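You operate a simulated robot arm through the tools that you are given. There is no shell and no other tool.

You run a simulated two-armed robot. Do the job below in one go: nothing can be reset, and whatever is moved stays where it is left.

Task
Fetch the orange clip and set it on the big green mat. Take the green print from the chest top behind the cloth rolls and put it on the wooden board there. Put the 22 mm tin from the chest top behind the cloth rolls on the bare bench top and the 16 mm tin in the inside of the green tray. Fetch the green book and set it on the front of the white counter. Put the brass letter marked "T" from the big green mat on the white card pack and the brass letter that says "H" on the chest top above the ribbon drawer. Pull the brown paper drawer open. Any order will do.
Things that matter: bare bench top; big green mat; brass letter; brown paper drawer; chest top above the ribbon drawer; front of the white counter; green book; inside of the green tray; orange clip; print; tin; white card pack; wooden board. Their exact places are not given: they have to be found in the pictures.

The check looks at the end state, three seconds after you hand in, the way a careful person would. Anything else that was tipped, shoved, dropped, spilled or broken makes it a failure. Flat cloth is picked up by pressing the open fingertips on it (5 to 10 N) and closing them slowly along it; thin cloth reads only 2 to 8 mm in the jaws.

Robot
Two 6-joint arms with two-finger parallel grippers on one trunk, on a base that drives. Base frame: it is fixed to the floor where the robot stands at the start and does not move with it; the origin is under the middle of the robot, x ahead of it, y to its left, z up. Units: mm, rad, N and s.
The left shoulder is at the start at [280, 185, 905], the right one opposite. With the tool pointing down near the work surface each hand reaches from about 540 to 880 mm from the robot's upright axis, wherever it stands, measured 20 degrees to its own side. Places, roughly: bare bench top [3900, -2300, 900]; big green mat [2800, -2900, 900]; brass letter [2500, -3250, 1000]; brown paper drawer [2100, -1500, 400]; chest top above the ribbon drawer (23x25 cm) [1440, -1800, 920]; front of the white counter (16x158 cm) [1320, -3520, 880]; green book (6x9x2 cm) [2300, -3100, 900]; inside of the green tray (15x25 cm) [2940, 1000, 740]; orange clip (12x4x8 cm) [1200, -1600, 1000]; tin [1500, -750, 1000]; white card pack [2500, -3250, 1000]; wooden board (17x24x2 cm) [1300, -800, 900]. Payload 1.57 kg a hand.
The TCP of each hand is the grasp point between the finger pads, 30 mm short of the fingertips. In the tool frame z runs along the fingers and y along their closing line. Largest opening 80 mm; finger width 17, thickness 12; the body of the gripper, 40 by 82 mm, starts 80 mm behind the TCP.
Orientation is that of the tool frame in the base frame, as [roll, pitch, yaw] about the fixed x, y, z axes, in that order (R = Rz(yaw) Ry(pitch) Rx(roll)). With the fingers straight down and closing along the base's y, the tool's x points along the base's -x, its y along +y and its z along -z.

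Tools
- The arms move only by the tool arm_command. It takes "left_targets", "right_targets" or both (then of equal length, played together; a hand with none holds still); each is a list of rows, each an object (a shift or turn left out is 0, a gripper value left out holds the last) with "angular": the turn, a rotation vector about the tool's x, y, z in rad, a list of three; "offset": the shift along the tool's x, y, z in m, a list of three; "gripper": the opening, from 0 (shut) to 1 (fully open). In form: [{"angular": [rx, ry, rz], "offset": [x, y, z], "gripper": gripper}, ...]. A call has 1 to 20 rows; each row shifts and turns the commanded pose from where the row before left it, along the tool's axes as they then stand. A row lasts 0.2 s, in which the tool goes at most 50 mm and 0.15 rad; a call with a longer step from one row to the next is refused whole, and so is a gripper value outside its range. A pose out of reach is approached as far as the arm can. The call stops where the force on the tool passes 40 N (or 10 N more than at its start, if that is more) or the arm is blocked; 0.2 s more then pass. The fingers move at their own pace (about 153 mm/s each) and stop on an object; they squeeze with about 36 N. The grip force told is the motor's: it shows also when the fingers shut on nothing. Time passes only in rows, and 0.2 s behind the last, so rows that do not move let the fingers close. The reply holds the time, the measured pose of the TCP, the force on the tool along the base axes, the opening and the grip force, in the units named above and with some noise, with the torque about the TCP (base axes, N m) and any sound that the robot's microphone picked up.
- Cameras (640 x 400 px; columns grow to the right, rows downward): "scene" is now at [247.3, 1.4, 1361.3]; the picture's right is [0.01, -1.00, 0.00], its down [-0.59, -0.00, -0.80] and it looks along [0.80, 0.00, -0.59] (base axes); focal length 261 px, centre (320, 200). "left" rides on the left gripper at [72, 7, -122] in its tool frame; the picture's right is [-0.09, 1.00, 0.00], its down [-0.84, -0.08, -0.54] and it looks along [-0.54, -0.05, 0.84] (tool axes); focal length 238 px, centre (320, 200). "right" rides on the right gripper at [72, -7, -122] in its tool frame; the picture's right is [0.09, 1.00, 0.00], its down [-0.84, 0.08, -0.54] and it looks along [-0.54, 0.05, 0.84] (tool axes); focal length 238 px, centre (320, 200).
- grab_frame(camera): a new picture of that camera. The clock stands still meanwhile.
- slide_trunk(by): slides the trunk up (or, below 0, down) by that many mm; the arms and the scene camera ride with it, the base frame stays. It gives what a move gives, with no picture.
- roll_base(legs): drives the robot by 1 to 6 legs, each [ahead, turn to the left] in mm and rad, along the robot's own axes; the way and the turn of a leg run together, so that a leg with both is an arc; at most 1500 mm and 3.142 rad a leg. The arms and the cameras ride along, it lands a little off, and it stops where it bumps. It gives what a move gives.
- head_to(pan, tilt): turns the head with the scene camera to pan (to the left, within 1.501 rad either way) and tilt (down, from -0.506 to 1.204), counted from straight ahead of the robot. It gives what a move gives.
- point_at(camera, pixels): for up to 12 pixels [column, row] of the newest picture of that camera ("zoom" is the newest enlarged one), the place [x, y, z] in the base frame of the surface seen there, good to about 2 mm. The clock stands still meanwhile.
- zoom(camera, box): a new picture of the part [left, top, right, bottom] of that camera's present view, enlarged. The clock stands still meanwhile.
- sign_off(): hands the job in; it is judged then, once.

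Open the grippers and draw the arms clear of the work before you hand the job in, unless the task says otherwise.

The tools are called after ">>>" by a JSON object that holds its "op" and its "data". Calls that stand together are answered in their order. arm_command: Moves the arms, as the interface text tells. Its arguments: {"type":"object","properties":{"left_targets":{"type":"array","items":{"type":"object","properties":{"angular":{"type":"array","items":{"type":"number"}},"offset":{"type":"array","items":{"type":"number"}},"gripper":{"type":"number"}}}},"right_targets":{"type":"array","items":{"type":"object","properties":{"angular":{"type":"array","items":{"type":"number"}},"offset":{"type":"array","items":{"type":"number"}},"gripper":{"type":"number"}}}}},"required":[]} The other tools are called the same way: slide_trunk (by) slides the trunk up or down; roll_base (legs) drives the base; head_to (pan, tilt) turns the head that bears the scene camera; grab_frame (camera) takes a picture; point_at (camera, pixels) gives the place of the surface under pixels of a picture; zoom (camera, box) takes an enlarged picture of a part of a camera's view; sign_off () hands the job in.

At the start:

```text
time: 0.0
left_eef_pos: [550.4, 282.5, 1198.3]
left_orientation: [-3.141, 0.001, 3.141]
left_contact_force: [0.8, 0.3, 0.2]
left_torque: [-0.01, 0.02, -0.02]
left_gripper_width: 79.9
left_grasp_force: 0.0
right_eef_pos: [538.5, -282.7, 1154.6]
right_orientation: [3.14, 0.0, 3.14]
right_contact_force: [0.0, 0.7, 0.4]
right_torque: [0.02, 0.01, 0.0]
right_gripper_width: 79.9
right_grasp_force: 0.0
trunk travel left (down, up): [-600.0, 390.0]
robot x, y, heading: [1.6, -0.2, -0.002]
head pan, tilt: [0.005, 0.635]
```

scene: 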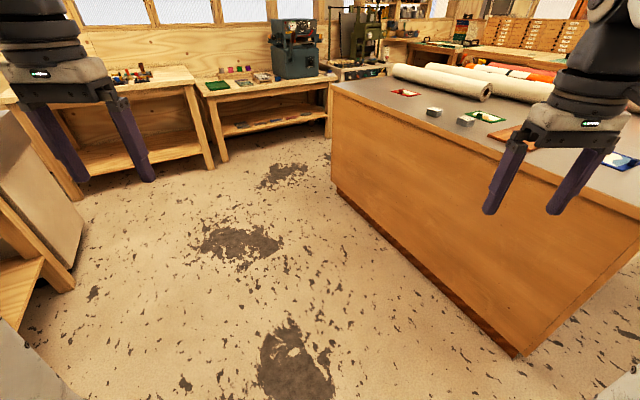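
right: 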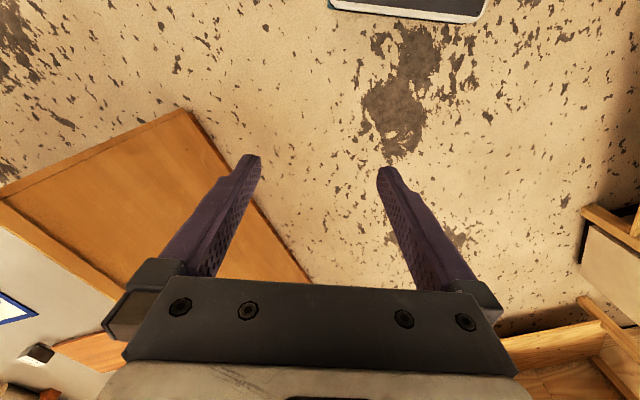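
left: 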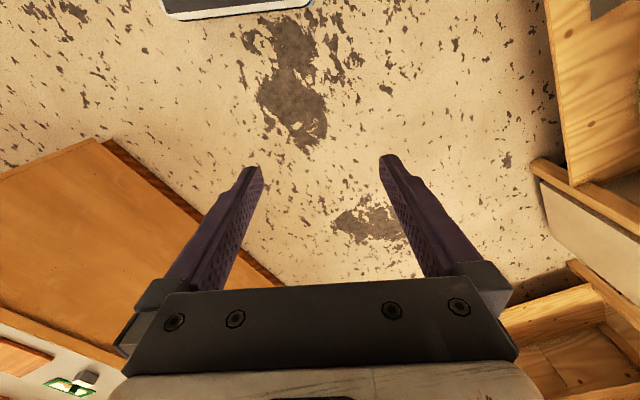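

The first pictures show a chest top to the right ahead with cloth rolls, small tins (435,112), (466,121), prints and a wooden board. I'll turn the head to survey the scene.

>>> {"op": "head_to", "data": {"pan": -0.6, "tilt": 0.35}}

>>> {"op": "grab_frame", "data": {"camera": "scene"}}

```text
time: 1.0
left_eef_pos: [550.3, 281.9, 1196.8]
left_orientation: [3.14, 0.0, 3.141]
left_contact_force: [-0.2, 0.0, 0.5]
left_torque: [0.0, -0.02, -0.02]
left_gripper_width: 79.8
left_grasp_force: 0.0
right_eef_pos: [538.1, -284.7, 1153.3]
right_orientation: [3.141, 0.001, -3.141]
right_contact_force: [0.2, -0.1, -0.1]
right_torque: [-0.01, 0.0, 0.0]
right_gripper_width: 80.2
right_grasp_force: 0.1
trunk travel left (down, up): [-600.0, 390.0]
robot x, y, heading: [1.0, 2.2, -0.0]
head pan, tilt: [-0.6, 0.351]
```

```text
taken
```

scene: 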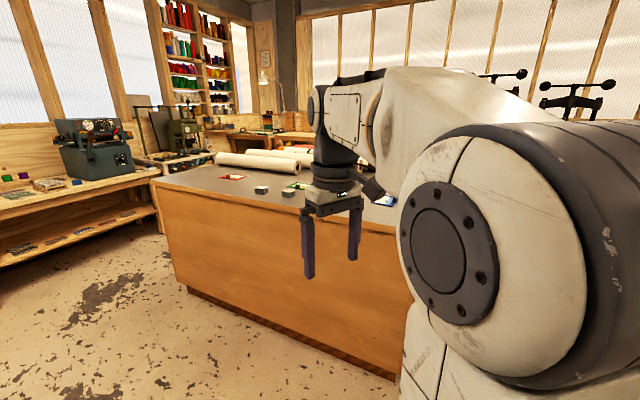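

The right arm blocks much of the view at this pan. I'll zoom into the chest-top area and get a few places.

>>> {"op": "zoom", "data": {"camera": "scene", "box": [150, 100, 410, 260]}}

>>> {"op": "point_at", "data": {"camera": "scene", "pixels": [[155, 185], [185, 290], [231, 177], [261, 189], [288, 193], [383, 200], [250, 165], [397, 380], [215, 165], [400, 230], [296, 186], [210, 190]]}}

```text
2.46 times, centred on (280, 180) of scene
```

zoom: 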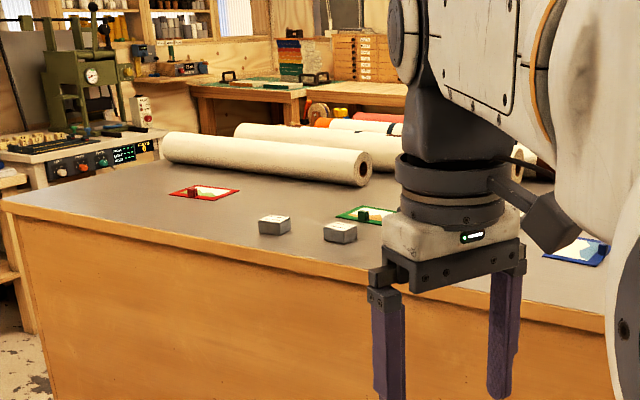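

```text
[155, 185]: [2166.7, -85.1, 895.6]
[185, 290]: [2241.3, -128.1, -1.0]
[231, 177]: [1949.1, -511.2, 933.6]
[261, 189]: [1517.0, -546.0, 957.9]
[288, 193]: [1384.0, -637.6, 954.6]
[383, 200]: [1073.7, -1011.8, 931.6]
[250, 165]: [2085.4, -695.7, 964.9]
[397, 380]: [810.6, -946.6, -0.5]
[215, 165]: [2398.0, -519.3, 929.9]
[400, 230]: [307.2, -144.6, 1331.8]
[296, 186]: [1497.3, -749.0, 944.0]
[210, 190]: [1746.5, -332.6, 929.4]
```

The chest top is at z≈930 with its near edge running obliquely from about (2200,-85) to (810,-947). I'll raise the trunk for an overview and look around with several head positions.

>>> {"op": "slide_trunk", "data": {"by": 380}}

>>> {"op": "head_to", "data": {"pan": 0.0, "tilt": 0.4}}

>>> {"op": "grab_frame", "data": {"camera": "scene"}}

>>> {"op": "head_to", "data": {"pan": 0.9, "tilt": 0.5}}

>>> {"op": "grab_frame", "data": {"camera": "scene"}}

>>> {"op": "head_to", "data": {"pan": -1.4, "tilt": 0.6}}

>>> {"op": "grab_frame", "data": {"camera": "scene"}}

```text
time: 4.7
left_eef_pos: [550.3, 281.1, 1578.2]
left_orientation: [3.141, 0.001, 3.141]
left_contact_force: [0.3, 1.1, 0.7]
left_torque: [0.0, 0.0, -0.02]
left_gripper_width: 80.2
left_grasp_force: 0.1
right_eef_pos: [539.6, -283.5, 1533.1]
right_orientation: [3.142, 0.0, -3.141]
right_contact_force: [0.7, -0.4, 0.1]
right_torque: [0.0, 0.03, 0.0]
right_gripper_width: 80.1
right_grasp_force: 0.0
trunk travel left (down, up): [-980.0, 10.0]
robot x, y, heading: [-3.2, 0.7, 0.001]
head pan, tilt: [-0.6, 0.351]
```

```text
time: 5.7
left_eef_pos: [550.8, 282.8, 1579.0]
left_orientation: [-3.142, 0.001, -3.14]
left_contact_force: [-0.6, 1.0, -0.5]
left_torque: [0.02, -0.06, -0.01]
left_gripper_width: 79.9
left_grasp_force: 0.0
right_eef_pos: [539.2, -284.1, 1532.5]
right_orientation: [3.141, 0.001, -3.141]
right_contact_force: [0.5, 0.1, 0.9]
right_torque: [-0.02, -0.04, 0.02]
right_gripper_width: 80.0
right_grasp_force: 0.1
trunk travel left (down, up): [-980.0, 10.0]
robot x, y, heading: [-1.2, -4.8, -0.001]
head pan, tilt: [0.0, 0.4]
```

```text
taken
```

scene: 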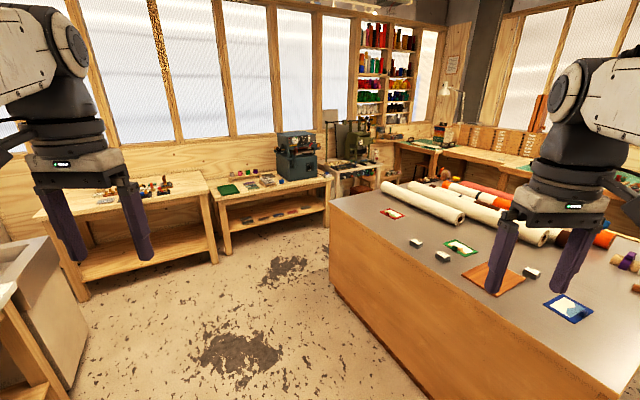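

```text
time: 6.9
left_eef_pos: [551.1, 281.5, 1578.2]
left_orientation: [3.141, 0.001, 3.142]
left_contact_force: [0.3, -0.4, -0.4]
left_torque: [-0.03, -0.03, 0.01]
left_gripper_width: 79.8
left_grasp_force: 0.0
right_eef_pos: [540.3, -284.5, 1532.9]
right_orientation: [-3.141, 0.0, 3.141]
right_contact_force: [0.3, 1.1, 0.0]
right_torque: [0.0, 0.0, -0.02]
right_gripper_width: 79.9
right_grasp_force: 0.1
trunk travel left (down, up): [-980.0, 10.0]
robot x, y, heading: [-1.0, 1.0, -0.002]
head pan, tilt: [0.901, 0.499]
```

```text
taken
```

scene: 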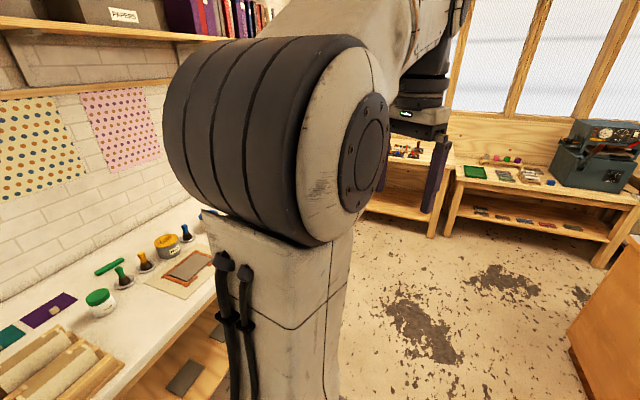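

```text
time: 9.0
left_eef_pos: [551.1, 282.6, 1578.1]
left_orientation: [-3.141, -0.001, 3.14]
left_contact_force: [0.1, -0.5, 0.4]
left_torque: [0.01, 0.0, -0.01]
left_gripper_width: 79.8
left_grasp_force: 0.1
right_eef_pos: [538.6, -284.4, 1534.4]
right_orientation: [3.141, 0.0, -3.141]
right_contact_force: [0.4, 0.1, 0.2]
right_torque: [-0.01, 0.02, 0.0]
right_gripper_width: 80.2
right_grasp_force: 0.0
trunk travel left (down, up): [-980.0, 10.0]
robot x, y, heading: [3.0, 3.0, 0.002]
head pan, tilt: [-1.4, 0.6]
```

```text
taken
```

scene: 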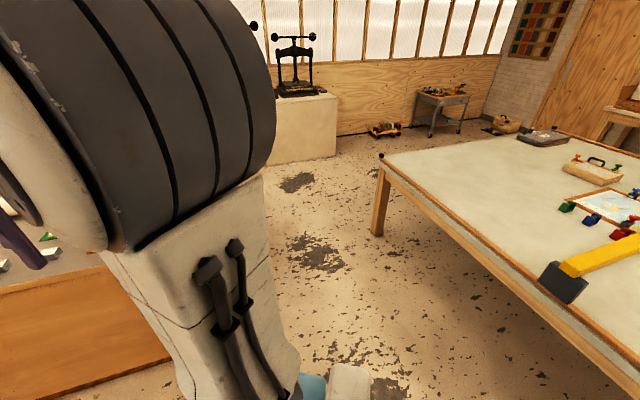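

The overview shows the chest top with prints (red, green, blue), tins and the wooden board; the chest's near face is about 1.2 m from me at a −60° heading. I'll drive to stand in front of the chest back and look at it squarely.

>>> {"op": "roll_base", "data": {"legs": [[0, -0.17], [1050, 0], [0, -0.88]]}}

>>> {"op": "head_to", "data": {"pan": 0.0, "tilt": 0.7}}

>>> {"op": "grab_frame", "data": {"camera": "scene"}}

>>> {"op": "head_to", "data": {"pan": 0.0, "tilt": 0.2}}

>>> {"op": "grab_frame", "data": {"camera": "scene"}}

```text
time: 17.3
left_eef_pos: [1568.3, -487.5, 1579.0]
left_orientation: [3.14, 0.0, 2.128]
left_contact_force: [-0.4, 0.8, -0.2]
left_torque: [-0.01, -0.01, -0.01]
left_gripper_width: 80.1
left_grasp_force: 0.1
right_eef_pos: [1079.5, -774.8, 1533.4]
right_orientation: [-3.141, -0.001, 2.127]
right_contact_force: [-0.4, 0.3, 0.0]
right_torque: [-0.03, -0.01, -0.01]
right_gripper_width: 79.9
right_grasp_force: 0.1
trunk travel left (down, up): [-980.0, 10.0]
robot x, y, heading: [1040.3, -164.4, -1.017]
head pan, tilt: [-1.4, 0.6]
```

```text
time: 18.9
left_eef_pos: [1567.0, -487.4, 1577.6]
left_orientation: [3.141, 0.0, 2.127]
left_contact_force: [-0.5, 0.5, -0.5]
left_torque: [0.03, 0.0, 0.0]
left_gripper_width: 80.0
left_grasp_force: 0.1
right_eef_pos: [1080.9, -776.3, 1533.2]
right_orientation: [3.141, 0.0, 2.127]
right_contact_force: [0.2, 0.3, 0.1]
right_torque: [0.03, 0.02, -0.01]
right_gripper_width: 80.1
right_grasp_force: 0.1
trunk travel left (down, up): [-980.0, 10.0]
robot x, y, heading: [1036.2, -168.8, -1.012]
head pan, tilt: [0.0, 0.7]
```

```text
taken
```

scene: 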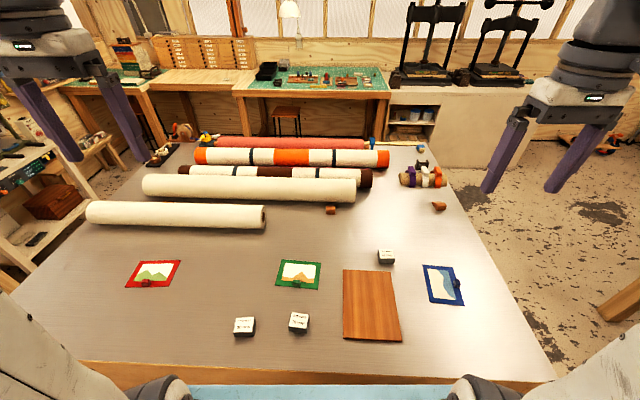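

```text
time: 19.8
left_eef_pos: [1569.7, -486.8, 1577.9]
left_orientation: [-3.14, -0.002, 2.128]
left_contact_force: [0.4, -0.1, -0.5]
left_torque: [-0.02, 0.01, 0.03]
left_gripper_width: 79.8
left_grasp_force: 0.1
right_eef_pos: [1080.8, -775.1, 1533.2]
right_orientation: [-3.139, -0.001, 2.128]
right_contact_force: [0.3, 0.0, -0.2]
right_torque: [0.02, 0.0, 0.01]
right_gripper_width: 80.0
right_grasp_force: 0.1
trunk travel left (down, up): [-980.0, 10.0]
robot x, y, heading: [1038.4, -168.3, -1.015]
head pan, tilt: [0.0, 0.201]
```

```text
taken
```

scene: 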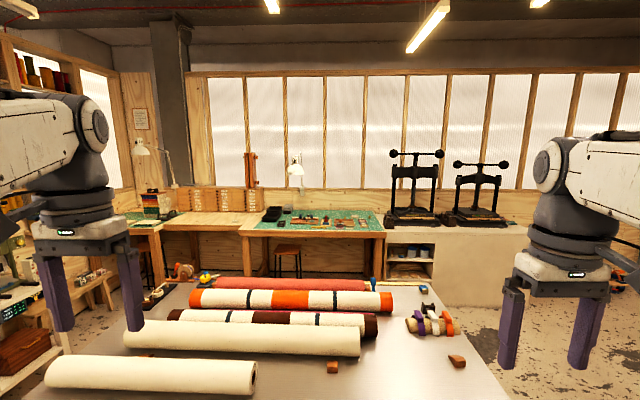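

The tilt-0.7 view shows three tins (245,326), (298,322), (386,257), the green print (299,274), and the board (371,305). I'll zoom in there to read the tin labels.

>>> {"op": "head_to", "data": {"pan": 0.0, "tilt": 0.75}}

>>> {"op": "zoom", "data": {"camera": "scene", "box": [220, 230, 412, 350]}}

>>> {"op": "zoom", "data": {"camera": "scene", "box": [220, 280, 316, 340]}}

>>> {"op": "zoom", "data": {"camera": "scene", "box": [360, 220, 408, 250]}}

```text
time: 20.8
left_eef_pos: [1567.4, -486.3, 1579.6]
left_orientation: [3.141, 0.0, 2.128]
left_contact_force: [-0.3, 0.5, 0.6]
left_torque: [-0.02, -0.02, 0.01]
left_gripper_width: 80.1
left_grasp_force: 0.0
right_eef_pos: [1079.9, -775.3, 1533.1]
right_orientation: [-3.141, -0.001, 2.127]
right_contact_force: [-0.9, 0.9, 0.7]
right_torque: [-0.01, 0.0, -0.03]
right_gripper_width: 79.9
right_grasp_force: 0.2
trunk travel left (down, up): [-980.0, 10.0]
robot x, y, heading: [1036.3, -167.5, -1.014]
head pan, tilt: [0.0, 0.75]
```

```text
3.33 times, centred on (316, 290) of scene
```

zoom: 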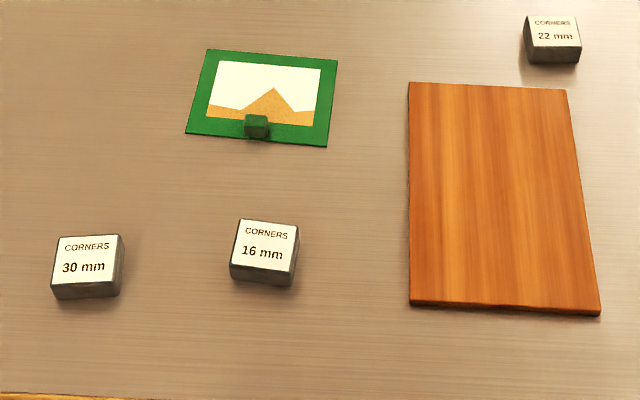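

```text
6.67 times, centred on (268, 310) of scene
```

zoom: 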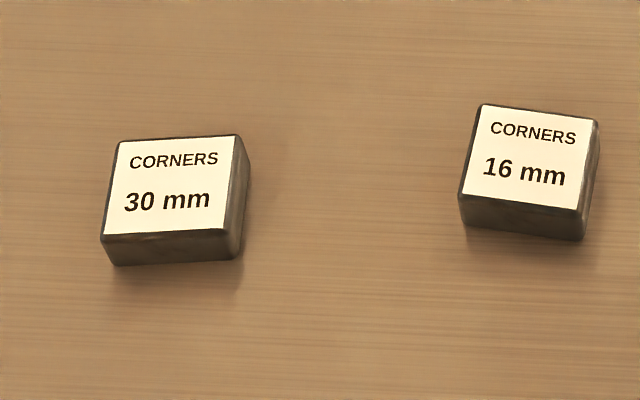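

```text
13.33 times, centred on (384, 235) of scene
```

zoom: 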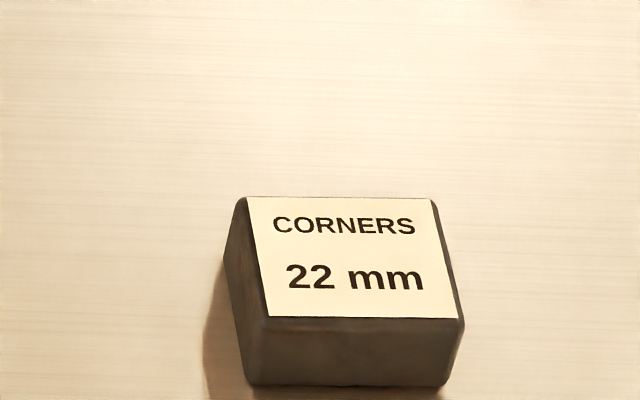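

Labels read: 30 mm at left, 16 mm in the middle, 22 mm behind the board; the green print has a small green knob. I'll take a zoom again and measure corners.

>>> {"op": "zoom", "data": {"camera": "scene", "box": [220, 230, 412, 350]}}

>>> {"op": "point_at", "data": {"camera": "zoom", "pixels": [[240, 221], [299, 228], [292, 272], [232, 265], [205, 51], [336, 61], [325, 145], [188, 131], [256, 120], [258, 134], [246, 124], [268, 124]]}}

>>> {"op": "point_at", "data": {"camera": "zoom", "pixels": [[410, 84], [564, 90], [600, 308], [411, 300], [527, 17], [578, 17], [580, 45], [531, 45], [555, 30], [480, 200], [265, 245], [350, 200]]}}

```text
3.33 times, centred on (316, 290) of scene
```

zoom: 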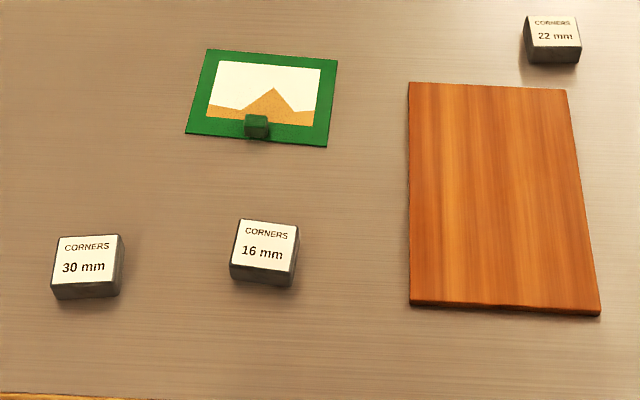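

```text
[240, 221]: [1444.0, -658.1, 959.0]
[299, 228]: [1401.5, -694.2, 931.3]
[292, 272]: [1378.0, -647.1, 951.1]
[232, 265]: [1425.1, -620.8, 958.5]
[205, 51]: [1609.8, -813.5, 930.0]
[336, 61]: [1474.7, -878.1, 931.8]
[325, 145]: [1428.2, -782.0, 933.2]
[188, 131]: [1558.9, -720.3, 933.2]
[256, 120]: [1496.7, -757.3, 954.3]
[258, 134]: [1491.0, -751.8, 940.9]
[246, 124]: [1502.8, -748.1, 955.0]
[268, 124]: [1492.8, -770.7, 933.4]
```

```text
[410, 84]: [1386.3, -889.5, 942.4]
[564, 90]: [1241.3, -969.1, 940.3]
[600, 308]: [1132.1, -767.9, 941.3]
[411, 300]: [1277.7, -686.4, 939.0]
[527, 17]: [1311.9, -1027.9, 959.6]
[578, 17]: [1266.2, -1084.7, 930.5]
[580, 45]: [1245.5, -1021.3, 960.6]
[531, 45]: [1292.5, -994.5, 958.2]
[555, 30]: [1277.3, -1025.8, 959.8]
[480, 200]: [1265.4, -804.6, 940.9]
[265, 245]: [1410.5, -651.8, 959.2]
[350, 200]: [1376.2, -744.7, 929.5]
```

The tins are ~54x42x29 mm, the green print's knob is near (1497,-755,955), the board centre is about (1259,-828), and the 22 mm tin is at about (1279,-1025). I'll look down to check the gap between my base and the chest before moving closer.

>>> {"op": "head_to", "data": {"pan": 0.0, "tilt": 1.2}}

>>> {"op": "grab_frame", "data": {"camera": "scene"}}

```text
time: 21.7
left_eef_pos: [1568.4, -486.6, 1578.6]
left_orientation: [-3.141, -0.001, 2.128]
left_contact_force: [-0.2, -0.3, -0.3]
left_torque: [0.02, 0.04, -0.06]
left_gripper_width: 80.0
left_grasp_force: 0.0
right_eef_pos: [1080.6, -776.2, 1532.8]
right_orientation: [3.142, 0.001, 2.128]
right_contact_force: [-0.2, 0.0, -1.2]
right_torque: [0.03, 0.0, -0.02]
right_gripper_width: 79.9
right_grasp_force: 0.2
trunk travel left (down, up): [-980.0, 10.0]
robot x, y, heading: [1038.7, -167.0, -1.013]
head pan, tilt: [0.0, 1.201]
```

```text
taken
```

scene: 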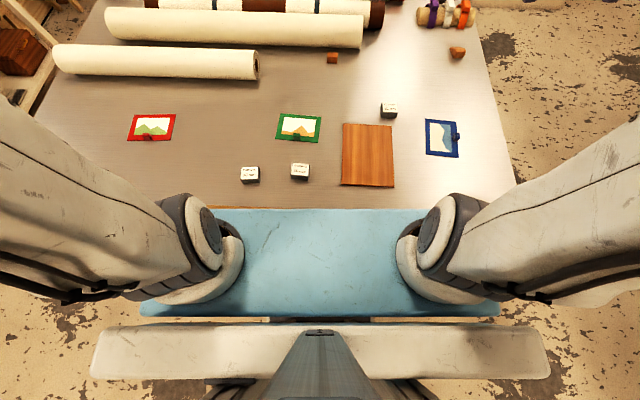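

The torso front (blue plate) edge is at row ~208. I'll measure where the torso/base extends to.

>>> {"op": "point_at", "data": {"camera": "scene", "pixels": [[320, 212], [320, 205], [150, 300], [490, 300], [320, 350], [110, 350], [540, 350], [320, 395], [60, 330], [230, 230], [100, 375], [180, 200]]}}

```text
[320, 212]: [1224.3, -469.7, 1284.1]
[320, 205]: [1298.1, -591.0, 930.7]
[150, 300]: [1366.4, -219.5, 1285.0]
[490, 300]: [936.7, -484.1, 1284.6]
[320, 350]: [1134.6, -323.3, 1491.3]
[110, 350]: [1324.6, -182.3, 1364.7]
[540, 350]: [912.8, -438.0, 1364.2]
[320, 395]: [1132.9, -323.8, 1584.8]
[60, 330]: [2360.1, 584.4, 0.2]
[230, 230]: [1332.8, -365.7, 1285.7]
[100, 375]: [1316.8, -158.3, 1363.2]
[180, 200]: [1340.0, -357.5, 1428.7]
```

The torso front extends 355 mm from the axis, the chest edge is about 490 mm away, so I can advance 60 mm. Then I lower the trunk to working height.

>>> {"op": "roll_base", "data": {"legs": [[60, 0]]}}

>>> {"op": "slide_trunk", "data": {"by": -380}}

>>> {"op": "head_to", "data": {"pan": 0.0, "tilt": 0.8}}

>>> {"op": "grab_frame", "data": {"camera": "scene"}}

>>> {"op": "grab_frame", "data": {"camera": "right"}}

>>> {"op": "grab_frame", "data": {"camera": "left"}}

```text
time: 22.6
left_eef_pos: [1600.7, -538.3, 1577.7]
left_orientation: [-3.139, -0.002, 2.127]
left_contact_force: [0.0, 0.3, 0.6]
left_torque: [-0.01, 0.03, 0.01]
left_gripper_width: 79.9
left_grasp_force: 0.0
right_eef_pos: [1113.2, -827.8, 1533.3]
right_orientation: [-3.141, -0.001, 2.128]
right_contact_force: [0.3, -0.1, -0.5]
right_torque: [0.0, 0.02, 0.02]
right_gripper_width: 80.1
right_grasp_force: 0.0
trunk travel left (down, up): [-980.0, 10.0]
robot x, y, heading: [1071.6, -217.1, -1.015]
head pan, tilt: [0.0, 1.201]
```

```text
time: 26.3
left_eef_pos: [1599.0, -538.9, 1197.5]
left_orientation: [-3.142, -0.001, 2.125]
left_contact_force: [-0.2, -0.5, 0.9]
left_torque: [-0.01, 0.03, -0.01]
left_gripper_width: 80.2
left_grasp_force: 0.0
right_eef_pos: [1112.2, -828.3, 1153.9]
right_orientation: [-3.141, 0.0, 2.127]
right_contact_force: [-0.6, 0.3, 0.1]
right_torque: [0.02, 0.01, 0.0]
right_gripper_width: 80.1
right_grasp_force: 0.2
trunk travel left (down, up): [-600.0, 390.0]
robot x, y, heading: [1065.6, -217.6, -1.016]
head pan, tilt: [0.0, 1.201]
```

```text
time: 27.2
left_eef_pos: [1599.3, -539.1, 1198.2]
left_orientation: [3.141, 0.0, 2.126]
left_contact_force: [-0.1, -0.2, -0.3]
left_torque: [-0.02, 0.03, 0.0]
left_gripper_width: 80.1
left_grasp_force: 0.1
right_eef_pos: [1112.7, -826.8, 1153.2]
right_orientation: [3.141, 0.0, 2.126]
right_contact_force: [-0.4, -0.8, 0.6]
right_torque: [0.01, 0.05, -0.01]
right_gripper_width: 80.0
right_grasp_force: 0.1
trunk travel left (down, up): [-600.0, 390.0]
robot x, y, heading: [1069.7, -221.2, -1.017]
head pan, tilt: [0.0, 0.799]
```

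```text
taken
```

scene: 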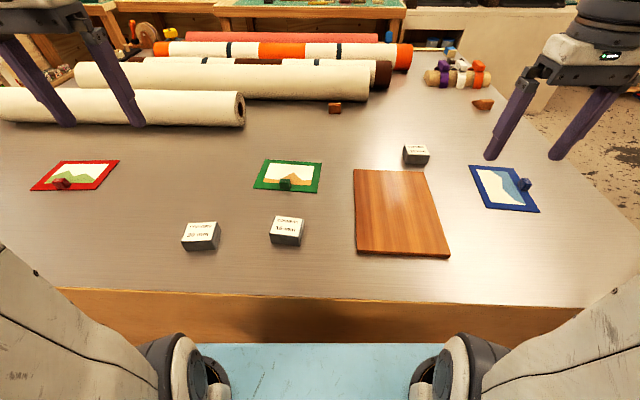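

```text
taken
```

right: 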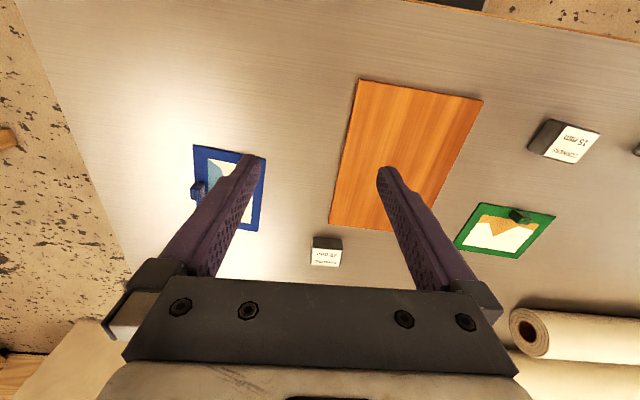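

```text
taken
```

left: 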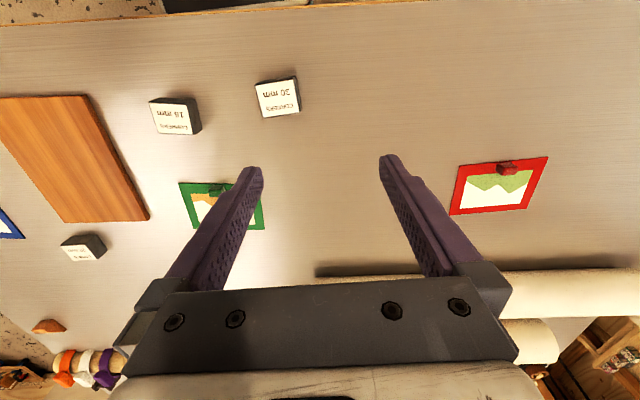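

The scene shows the knob of the green print at (286,184) with the right gripper free to come over. I'll move the right hand above the knob at z≈1060, aligned with the print's edge.

>>> {"op": "arm_command", "data": {"right_targets": [{"offset": [-0.0157, 0.0405, 0.0104]}, {"offset": [-0.0157, 0.0405, 0.0104]}, {"offset": [-0.0157, 0.0405, 0.0104]}, {"offset": [-0.0157, 0.0405, 0.0104]}, {"offset": [-0.0157, 0.0405, 0.0104]}, {"offset": [-0.0157, 0.0405, 0.0104]}, {"offset": [-0.0157, 0.0405, 0.0104]}, {"offset": [-0.0157, 0.0405, 0.0104]}, {"offset": [-0.0157, 0.0405, 0.0104]}, {"angular": [0, 0, 0.114]}, {}]}}

>>> {"op": "grab_frame", "data": {"camera": "right"}}

>>> {"op": "grab_frame", "data": {"camera": "scene"}}

```text
time: 29.6
left_eef_pos: [1600.5, -539.1, 1196.7]
left_orientation: [-3.141, -0.001, 2.13]
left_contact_force: [0.5, 1.3, 0.2]
left_torque: [-0.02, 0.0, -0.01]
left_gripper_width: 80.0
left_grasp_force: 0.1
right_eef_pos: [1498.1, -752.5, 1061.6]
right_orientation: [3.14, 0.0, 2.012]
right_contact_force: [-0.1, -0.2, 0.6]
right_torque: [-0.03, -0.03, 0.0]
right_gripper_width: 80.1
right_grasp_force: 0.0
trunk travel left (down, up): [-600.0, 390.0]
robot x, y, heading: [1068.1, -218.9, -1.016]
head pan, tilt: [0.0, 0.799]
```

```text
taken
```

right: 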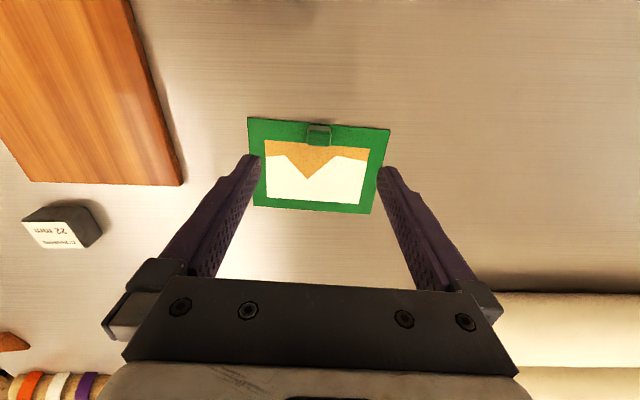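

```text
taken
```

scene: 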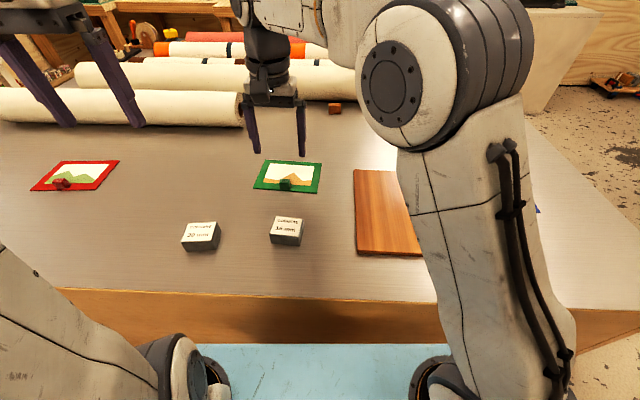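

The right hand is above the print; the knob is at (319,134) in the right picture. I'll zoom there to measure the knob and print corners.

>>> {"op": "zoom", "data": {"camera": "right", "box": [240, 100, 400, 200]}}

>>> {"op": "point_at", "data": {"camera": "right", "pixels": [[312, 128], [327, 128], [312, 140], [327, 140], [320, 134], [250, 119], [388, 130], [372, 212], [255, 204], [319, 127], [319, 144], [310, 134]]}}

```text
4.00 times, centred on (320, 150) of right
```

zoom: 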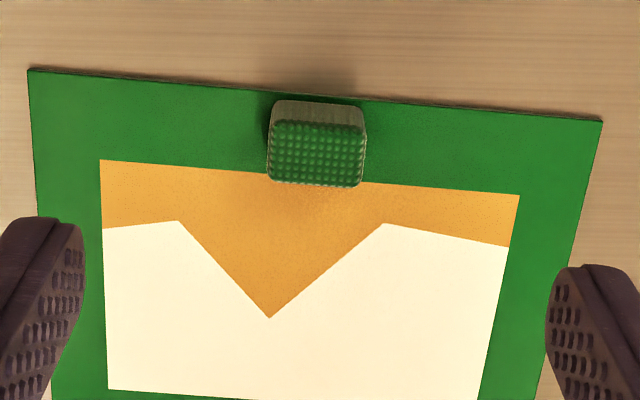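

```text
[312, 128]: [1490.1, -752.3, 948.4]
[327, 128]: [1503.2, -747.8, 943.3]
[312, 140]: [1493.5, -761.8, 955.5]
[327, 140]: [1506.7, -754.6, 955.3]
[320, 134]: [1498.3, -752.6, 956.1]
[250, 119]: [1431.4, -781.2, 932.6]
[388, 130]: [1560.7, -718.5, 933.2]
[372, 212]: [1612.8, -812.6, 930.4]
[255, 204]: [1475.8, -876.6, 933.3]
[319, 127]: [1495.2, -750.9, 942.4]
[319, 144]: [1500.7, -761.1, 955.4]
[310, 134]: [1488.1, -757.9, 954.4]
```

The knob's top centre is at about (1499.5,-756.5,955), ~23 mm wide. I'll descend to TCP z≈969, close on it and lift slightly.

>>> {"op": "arm_command", "data": {"right_targets": [{"offset": [-0.004, 0, 0.03]}, {"offset": [0, 0, 0.03]}, {"offset": [0, 0, 0.02]}, {"offset": [0, 0, 0.012]}, {"gripper": 0.0}, {"gripper": 0.0}, {"gripper": 0.0}, {"gripper": 0.0}]}}

>>> {"op": "grab_frame", "data": {"camera": "right"}}

```text
time: 31.4
left_eef_pos: [1600.2, -537.8, 1198.0]
left_orientation: [-3.139, -0.001, 2.127]
left_contact_force: [-0.1, 0.5, 0.6]
left_torque: [0.01, 0.05, 0.01]
left_gripper_width: 79.8
left_grasp_force: 0.1
right_eef_pos: [1497.5, -757.0, 967.9]
right_orientation: [3.14, 0.0, 2.014]
right_contact_force: [0.2, 0.0, 0.5]
right_torque: [0.01, 0.02, -0.02]
right_gripper_width: 23.0
right_grasp_force: 35.9
trunk travel left (down, up): [-600.0, 390.0]
robot x, y, heading: [1067.1, -217.7, -1.017]
head pan, tilt: [0.0, 0.799]
```

```text
taken
```

right: 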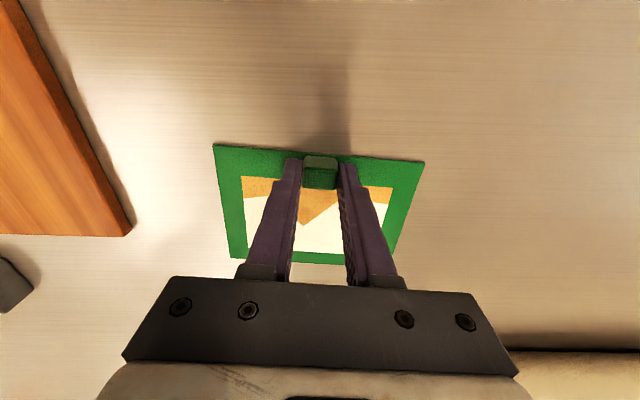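

The grip is on the knob (23 mm, 36 N). I'll lift 60 mm, carry it over the board and look.

>>> {"op": "arm_command", "data": {"right_targets": [{"offset": [0, 0, -0.02]}, {"offset": [0, 0, -0.04]}, {"offset": [0.0139, -0.0418, 0]}, {"offset": [0.0139, -0.0418, 0]}, {"offset": [0.0139, -0.0418, 0]}, {"offset": [0.0139, -0.0418, 0]}, {"offset": [0.0139, -0.0418, 0]}, {"offset": [0.0139, -0.0418, 0]}, {"angular": [0, 0, -0.054]}, {}]}}

>>> {"op": "grab_frame", "data": {"camera": "right"}}

>>> {"op": "grab_frame", "data": {"camera": "scene"}}

```text
time: 33.6
left_eef_pos: [1599.5, -537.9, 1198.3]
left_orientation: [-3.141, 0.001, 2.128]
left_contact_force: [-0.1, -0.3, 0.7]
left_torque: [0.0, 0.02, 0.01]
left_gripper_width: 80.1
left_grasp_force: 0.1
right_eef_pos: [1236.9, -790.6, 1028.2]
right_orientation: [-3.14, 0.0, 2.068]
right_contact_force: [-0.3, 0.0, -0.1]
right_torque: [0.0, -0.02, 0.02]
right_gripper_width: 22.9
right_grasp_force: 35.1
trunk travel left (down, up): [-600.0, 390.0]
robot x, y, heading: [1069.7, -219.1, -1.015]
head pan, tilt: [0.0, 0.799]
```

```text
taken
```

right: 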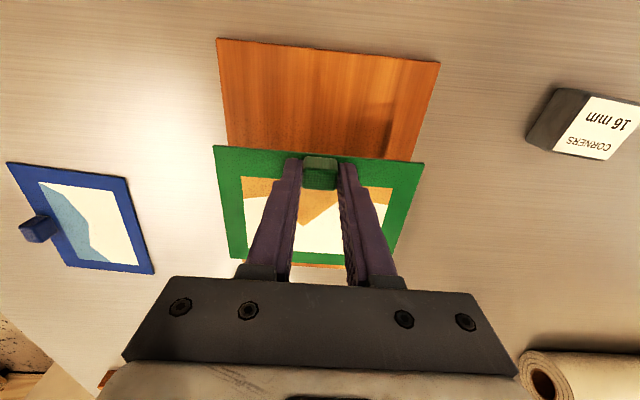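

```text
taken
```

scene: 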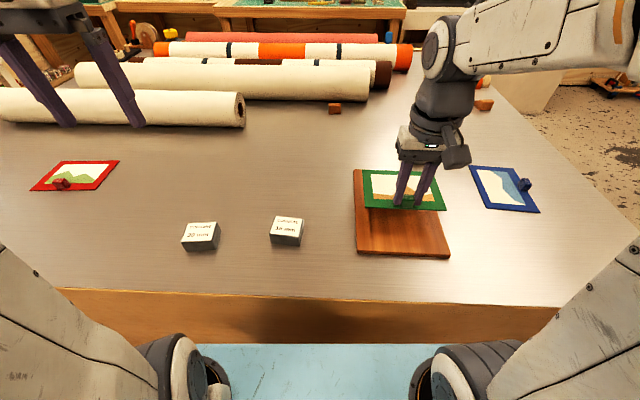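

The print hangs level over the board. I'll descend about 47 mm and watch the force.

>>> {"op": "arm_command", "data": {"right_targets": [{"offset": [0, 0, 0.025]}, {"offset": [0, 0, 0.017]}, {"offset": [0, 0, 0.003]}, {"offset": [0, 0, 0.002]}, {}]}}

>>> {"op": "grab_frame", "data": {"camera": "right"}}

```text
time: 34.8
left_eef_pos: [1599.8, -539.0, 1197.6]
left_orientation: [3.14, 0.001, 2.127]
left_contact_force: [-0.5, -0.4, 0.2]
left_torque: [0.01, 0.0, 0.04]
left_gripper_width: 79.8
left_grasp_force: 0.0
right_eef_pos: [1236.8, -789.4, 981.0]
right_orientation: [3.141, 0.0, 2.066]
right_contact_force: [0.0, -0.4, -0.4]
right_torque: [0.03, 0.0, 0.04]
right_gripper_width: 22.8
right_grasp_force: 35.2
trunk travel left (down, up): [-600.0, 390.0]
robot x, y, heading: [1068.6, -219.2, -1.013]
head pan, tilt: [0.0, 0.799]
```

```text
taken
```

right: 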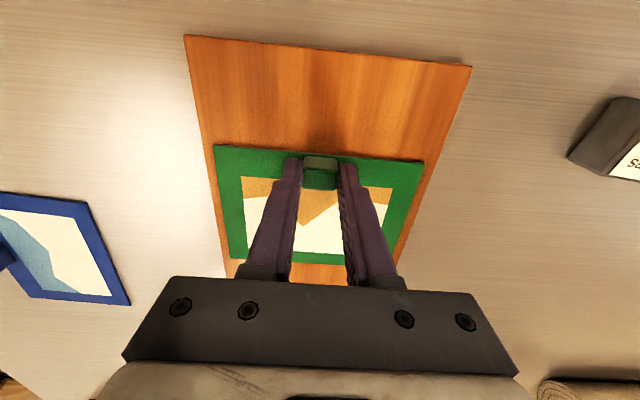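

No contact yet; the print looks slightly to the image-left on the board. I'll measure the print and board corners to check.

>>> {"op": "point_at", "data": {"camera": "right", "pixels": [[216, 147], [421, 163], [232, 256], [405, 215], [186, 38], [469, 68], [235, 275], [220, 240], [415, 200], [320, 60], [236, 263], [300, 282]]}}

```text
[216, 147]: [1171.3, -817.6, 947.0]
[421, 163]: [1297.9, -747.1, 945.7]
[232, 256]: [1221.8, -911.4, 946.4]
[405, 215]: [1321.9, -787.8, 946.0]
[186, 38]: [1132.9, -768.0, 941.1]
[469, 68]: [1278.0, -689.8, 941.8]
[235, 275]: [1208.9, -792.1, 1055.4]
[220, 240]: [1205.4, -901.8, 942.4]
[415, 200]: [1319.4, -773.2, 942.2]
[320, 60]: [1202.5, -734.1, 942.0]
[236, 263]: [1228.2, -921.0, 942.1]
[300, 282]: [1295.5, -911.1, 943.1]
```

Print centre ≈(1260.7,-829.3) versus board centre (1259.4,-828.2), with about 2 mm left to go down. I'll lower gently, release, and raise.

>>> {"op": "arm_command", "data": {"right_targets": [{"offset": [0, 0, 0.0015]}, {"offset": [0, 0, 0.001]}, {"gripper": 0.45}, {"gripper": 0.5}, {"gripper": 0.7}, {}]}}

>>> {"op": "grab_frame", "data": {"camera": "right"}}

```text
time: 36.2
left_eef_pos: [1599.8, -538.9, 1198.3]
left_orientation: [-3.14, 0.001, 2.128]
left_contact_force: [-0.3, 1.4, -0.4]
left_torque: [0.06, 0.0, 0.02]
left_gripper_width: 79.7
left_grasp_force: 0.1
right_eef_pos: [1236.4, -790.0, 979.0]
right_orientation: [-3.139, 0.0, 2.067]
right_contact_force: [0.0, -0.1, 0.0]
right_torque: [-0.01, -0.04, 0.0]
right_gripper_width: 55.9
right_grasp_force: 0.0
trunk travel left (down, up): [-600.0, 390.0]
robot x, y, heading: [1068.9, -217.9, -1.014]
head pan, tilt: [0.0, 0.799]
```

```text
taken
```

right: 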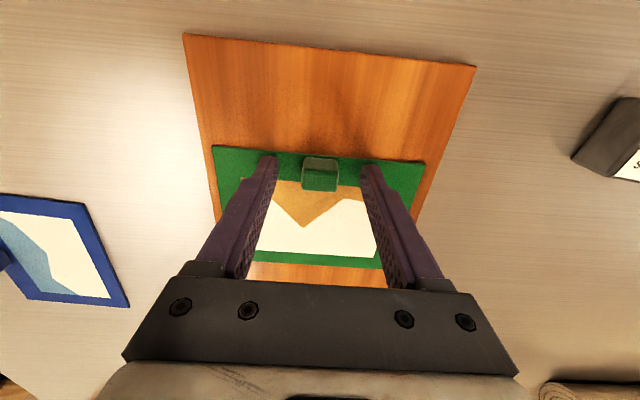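

The print is released flat on the board. I'll raise the hand and move over the 22 mm tin at about (1279,-1025), then look.

>>> {"op": "arm_command", "data": {"right_targets": [{"offset": [0, 0, -0.05], "gripper": 1.0}, {"offset": [0, 0, -0.05]}, {"offset": [-0.0454, -0.0149, 0]}, {"offset": [-0.0454, -0.0149, 0]}, {"offset": [-0.0454, -0.0149, 0]}, {"offset": [-0.0454, -0.0149, 0]}, {"offset": [-0.0454, -0.0149, 0]}, {}]}}

>>> {"op": "grab_frame", "data": {"camera": "right"}}

>>> {"op": "grab_frame", "data": {"camera": "scene"}}

```text
time: 38.0
left_eef_pos: [1599.6, -539.0, 1198.8]
left_orientation: [3.141, 0.0, 2.127]
left_contact_force: [0.3, 0.8, -0.2]
left_torque: [-0.02, 0.04, 0.02]
left_gripper_width: 80.0
left_grasp_force: 0.2
right_eef_pos: [1280.1, -1027.2, 1077.7]
right_orientation: [-3.14, -0.003, 2.066]
right_contact_force: [0.3, -0.5, -0.2]
right_torque: [0.02, 0.01, 0.0]
right_gripper_width: 80.2
right_grasp_force: 0.1
trunk travel left (down, up): [-600.0, 390.0]
robot x, y, heading: [1070.9, -219.2, -1.024]
head pan, tilt: [0.0, 0.799]
```

```text
taken
```

right: 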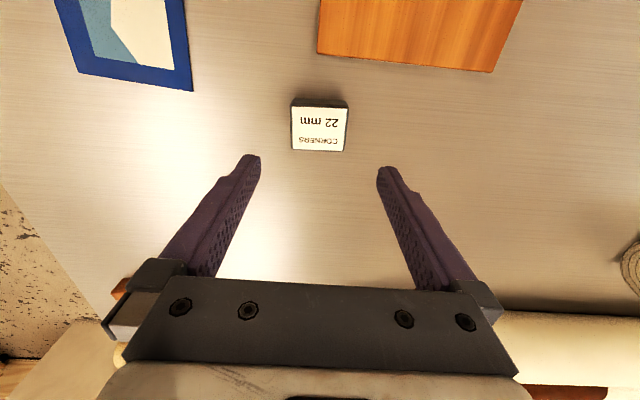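

```text
taken
```

scene: 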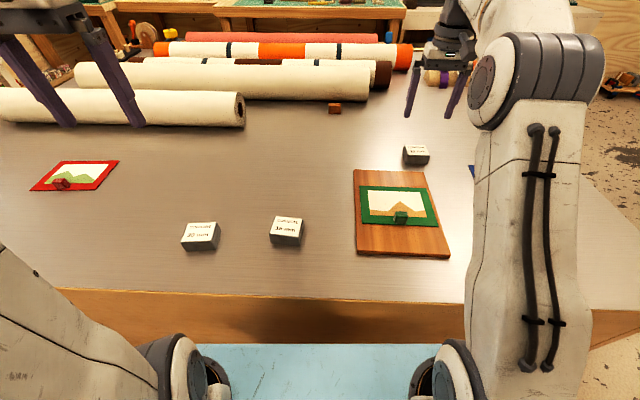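

The 22 mm tin is at (319,128) in the right picture. I'll measure its top corners.

>>> {"op": "zoom", "data": {"camera": "right", "box": [272, 85, 368, 165]}}

>>> {"op": "point_at", "data": {"camera": "right", "pixels": [[294, 108], [345, 109], [343, 149], [293, 147], [319, 128]]}}

```text
5.00 times, centred on (320, 125) of right
```

zoom: 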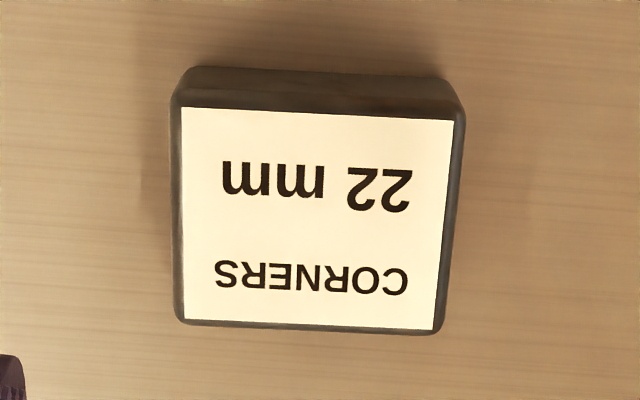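

```text
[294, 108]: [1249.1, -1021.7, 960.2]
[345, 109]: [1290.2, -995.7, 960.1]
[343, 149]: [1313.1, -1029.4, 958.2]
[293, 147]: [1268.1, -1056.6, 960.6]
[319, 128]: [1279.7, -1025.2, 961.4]
```

The tin centre (1280.1,-1025.9) is right under the TCP. I'll align yaw by 3°, descend to z≈965, grip, and lift.

>>> {"op": "arm_command", "data": {"right_targets": [{"offset": [0, 0, 0.04], "angular": [0, 0, -0.055]}, {"offset": [0, 0.0, 0.04]}, {"offset": [0, 0, 0.022]}, {"offset": [0, 0, 0.01]}, {"gripper": 0.0}, {"gripper": 0.0}, {"gripper": 0.0}]}}

>>> {"op": "grab_frame", "data": {"camera": "right"}}

```text
time: 39.6
left_eef_pos: [1599.4, -539.7, 1198.6]
left_orientation: [3.14, -0.001, 2.127]
left_contact_force: [-0.8, -0.8, 0.5]
left_torque: [-0.01, 0.0, 0.0]
left_gripper_width: 80.1
left_grasp_force: 0.0
right_eef_pos: [1279.1, -1025.9, 965.4]
right_orientation: [-3.141, 0.001, 2.123]
right_contact_force: [0.6, 0.0, 0.1]
right_torque: [0.02, -0.01, -0.01]
right_gripper_width: 57.1
right_grasp_force: 35.4
trunk travel left (down, up): [-600.0, 390.0]
robot x, y, heading: [1071.1, -216.7, -1.018]
head pan, tilt: [0.0, 0.799]
```

```text
taken
```

right: 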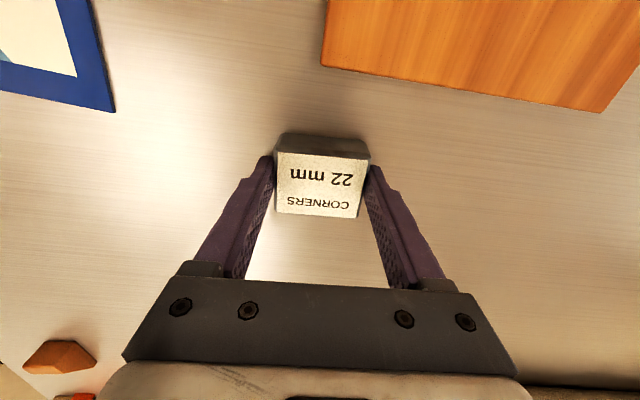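

The tin is held (57 mm). I'll lift the right hand 200 mm while moving the left hand above the 16 mm tin at about (1411,-652).

>>> {"op": "arm_command", "data": {"left_targets": [{"offset": [0.0006, -0.0366, 0.0202]}, {"offset": [0.0006, -0.0366, 0.0202]}, {"offset": [0.0006, -0.0366, 0.0202]}, {"offset": [0.0006, -0.0366, 0.0202]}, {"offset": [0.0006, -0.0366, 0.0202]}, {"offset": [0.0006, -0.0366, 0.0202]}, {}], "right_targets": [{"offset": [0, 0, -0.033]}, {"offset": [0, 0, -0.033]}, {"offset": [0, 0, -0.033]}, {"offset": [0, 0, -0.033]}, {"offset": [0, 0, -0.033]}, {"offset": [0, 0, -0.033]}, {}]}}

>>> {"op": "grab_frame", "data": {"camera": "left"}}

>>> {"op": "grab_frame", "data": {"camera": "right"}}

```text
time: 41.2
left_eef_pos: [1409.4, -652.8, 1075.2]
left_orientation: [3.141, 0.0, 2.128]
left_contact_force: [-0.6, 0.3, 0.1]
left_torque: [0.02, 0.0, 0.03]
left_gripper_width: 79.9
left_grasp_force: 0.0
right_eef_pos: [1273.5, -1014.9, 1142.2]
right_orientation: [-3.141, -0.001, 2.122]
right_contact_force: [-0.3, -0.9, -1.8]
right_torque: [-0.04, 0.01, -0.02]
right_gripper_width: 56.9
right_grasp_force: 35.9
right hand out of reach, approached as far as the arm can: row 5, 6
trunk travel left (down, up): [-600.0, 390.0]
robot x, y, heading: [1068.8, -218.2, -1.015]
head pan, tilt: [0.0, 0.799]
```

```text
taken
```

left: 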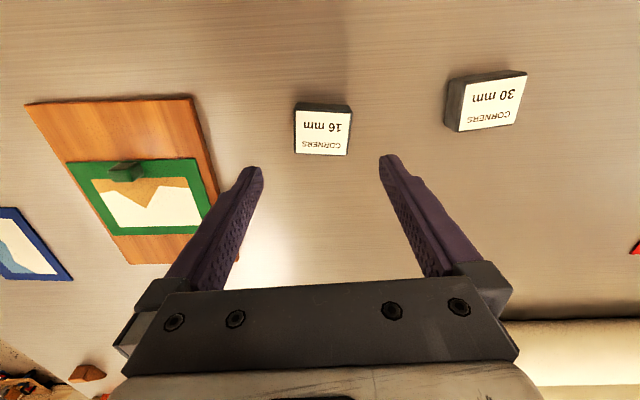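

```text
taken
```

right: 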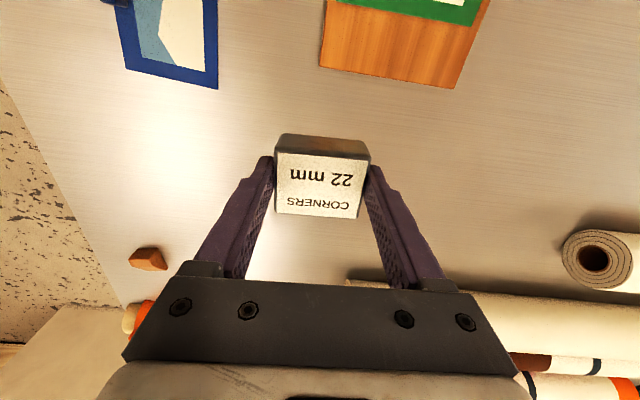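

The right tin is up safely. Now I measure the 16 mm tin's corners in the left picture around (322,130).

>>> {"op": "point_at", "data": {"camera": "left", "pixels": [[297, 112], [349, 114], [346, 153], [297, 151], [322, 132], [455, 100], [523, 75]]}}

>>> {"op": "zoom", "data": {"camera": "left", "box": [272, 85, 368, 165]}}

```text
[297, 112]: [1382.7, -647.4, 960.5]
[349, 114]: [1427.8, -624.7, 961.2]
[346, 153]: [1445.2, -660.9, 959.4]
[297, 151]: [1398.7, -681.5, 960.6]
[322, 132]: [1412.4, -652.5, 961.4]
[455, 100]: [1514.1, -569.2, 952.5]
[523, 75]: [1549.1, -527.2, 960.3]
```

```text
5.00 times, centred on (320, 125) of left
```

zoom: 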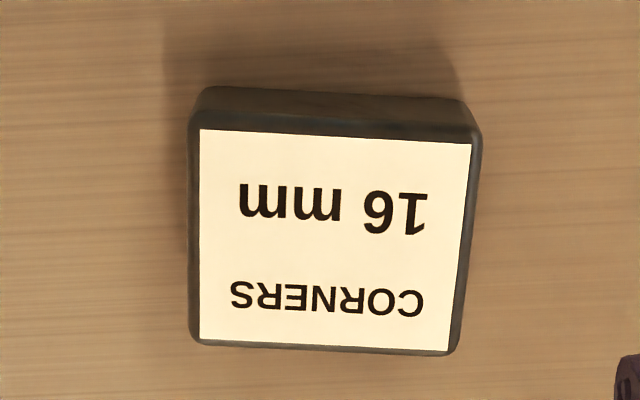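

16 mm tin centre ≈(1413.6,-653.6), turned about 6° from my grip. I'll align, descend and close the left hand, then lift.

>>> {"op": "arm_command", "data": {"left_targets": [{"offset": [-0.0029, 0.0031, 0.02]}, {"offset": [0, 0, 0.03], "angular": [0, 0, 0.11]}, {"offset": [0, 0, 0.03]}, {"offset": [0, 0, 0.02]}, {"offset": [0, 0, 0.01]}, {"gripper": 0.0}, {"gripper": 0.0}, {"gripper": 0.0}, {"offset": [0, 0, -0.03]}, {"offset": [0, 0, -0.04]}, {"offset": [0, 0, -0.04]}, {"offset": [0, 0, -0.04]}, {}]}}

>>> {"op": "grab_frame", "data": {"camera": "left"}}

>>> {"op": "grab_frame", "data": {"camera": "scene"}}

```text
time: 44.0
left_eef_pos: [1414.9, -652.3, 1118.0]
left_orientation: [-3.14, 0.001, 2.018]
left_contact_force: [-0.1, -0.3, -1.0]
left_torque: [0.01, 0.0, 0.02]
left_gripper_width: 57.4
left_grasp_force: 36.3
right_eef_pos: [1272.6, -1015.2, 1142.6]
right_orientation: [3.141, 0.002, 2.123]
right_contact_force: [0.8, 0.0, -1.3]
right_torque: [0.04, 0.0, -0.03]
right_gripper_width: 57.1
right_grasp_force: 35.4
trunk travel left (down, up): [-600.0, 390.0]
robot x, y, heading: [1067.9, -222.4, -1.016]
head pan, tilt: [0.0, 0.799]
```

```text
taken
```

left: 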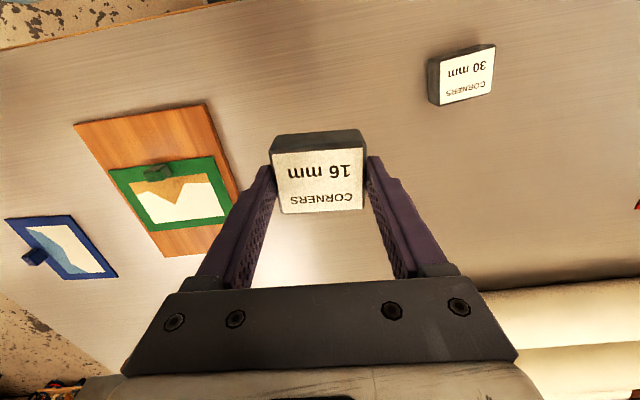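

```text
taken
```

scene: 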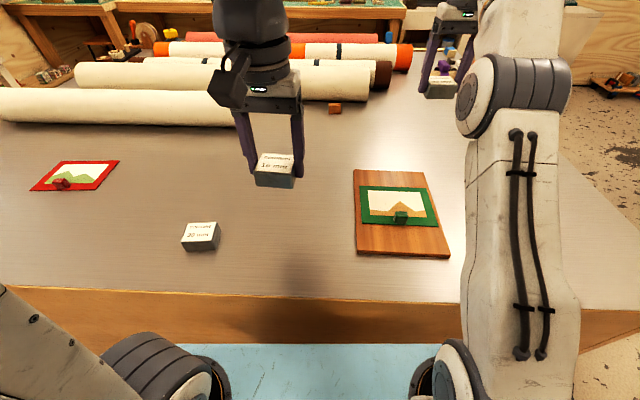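

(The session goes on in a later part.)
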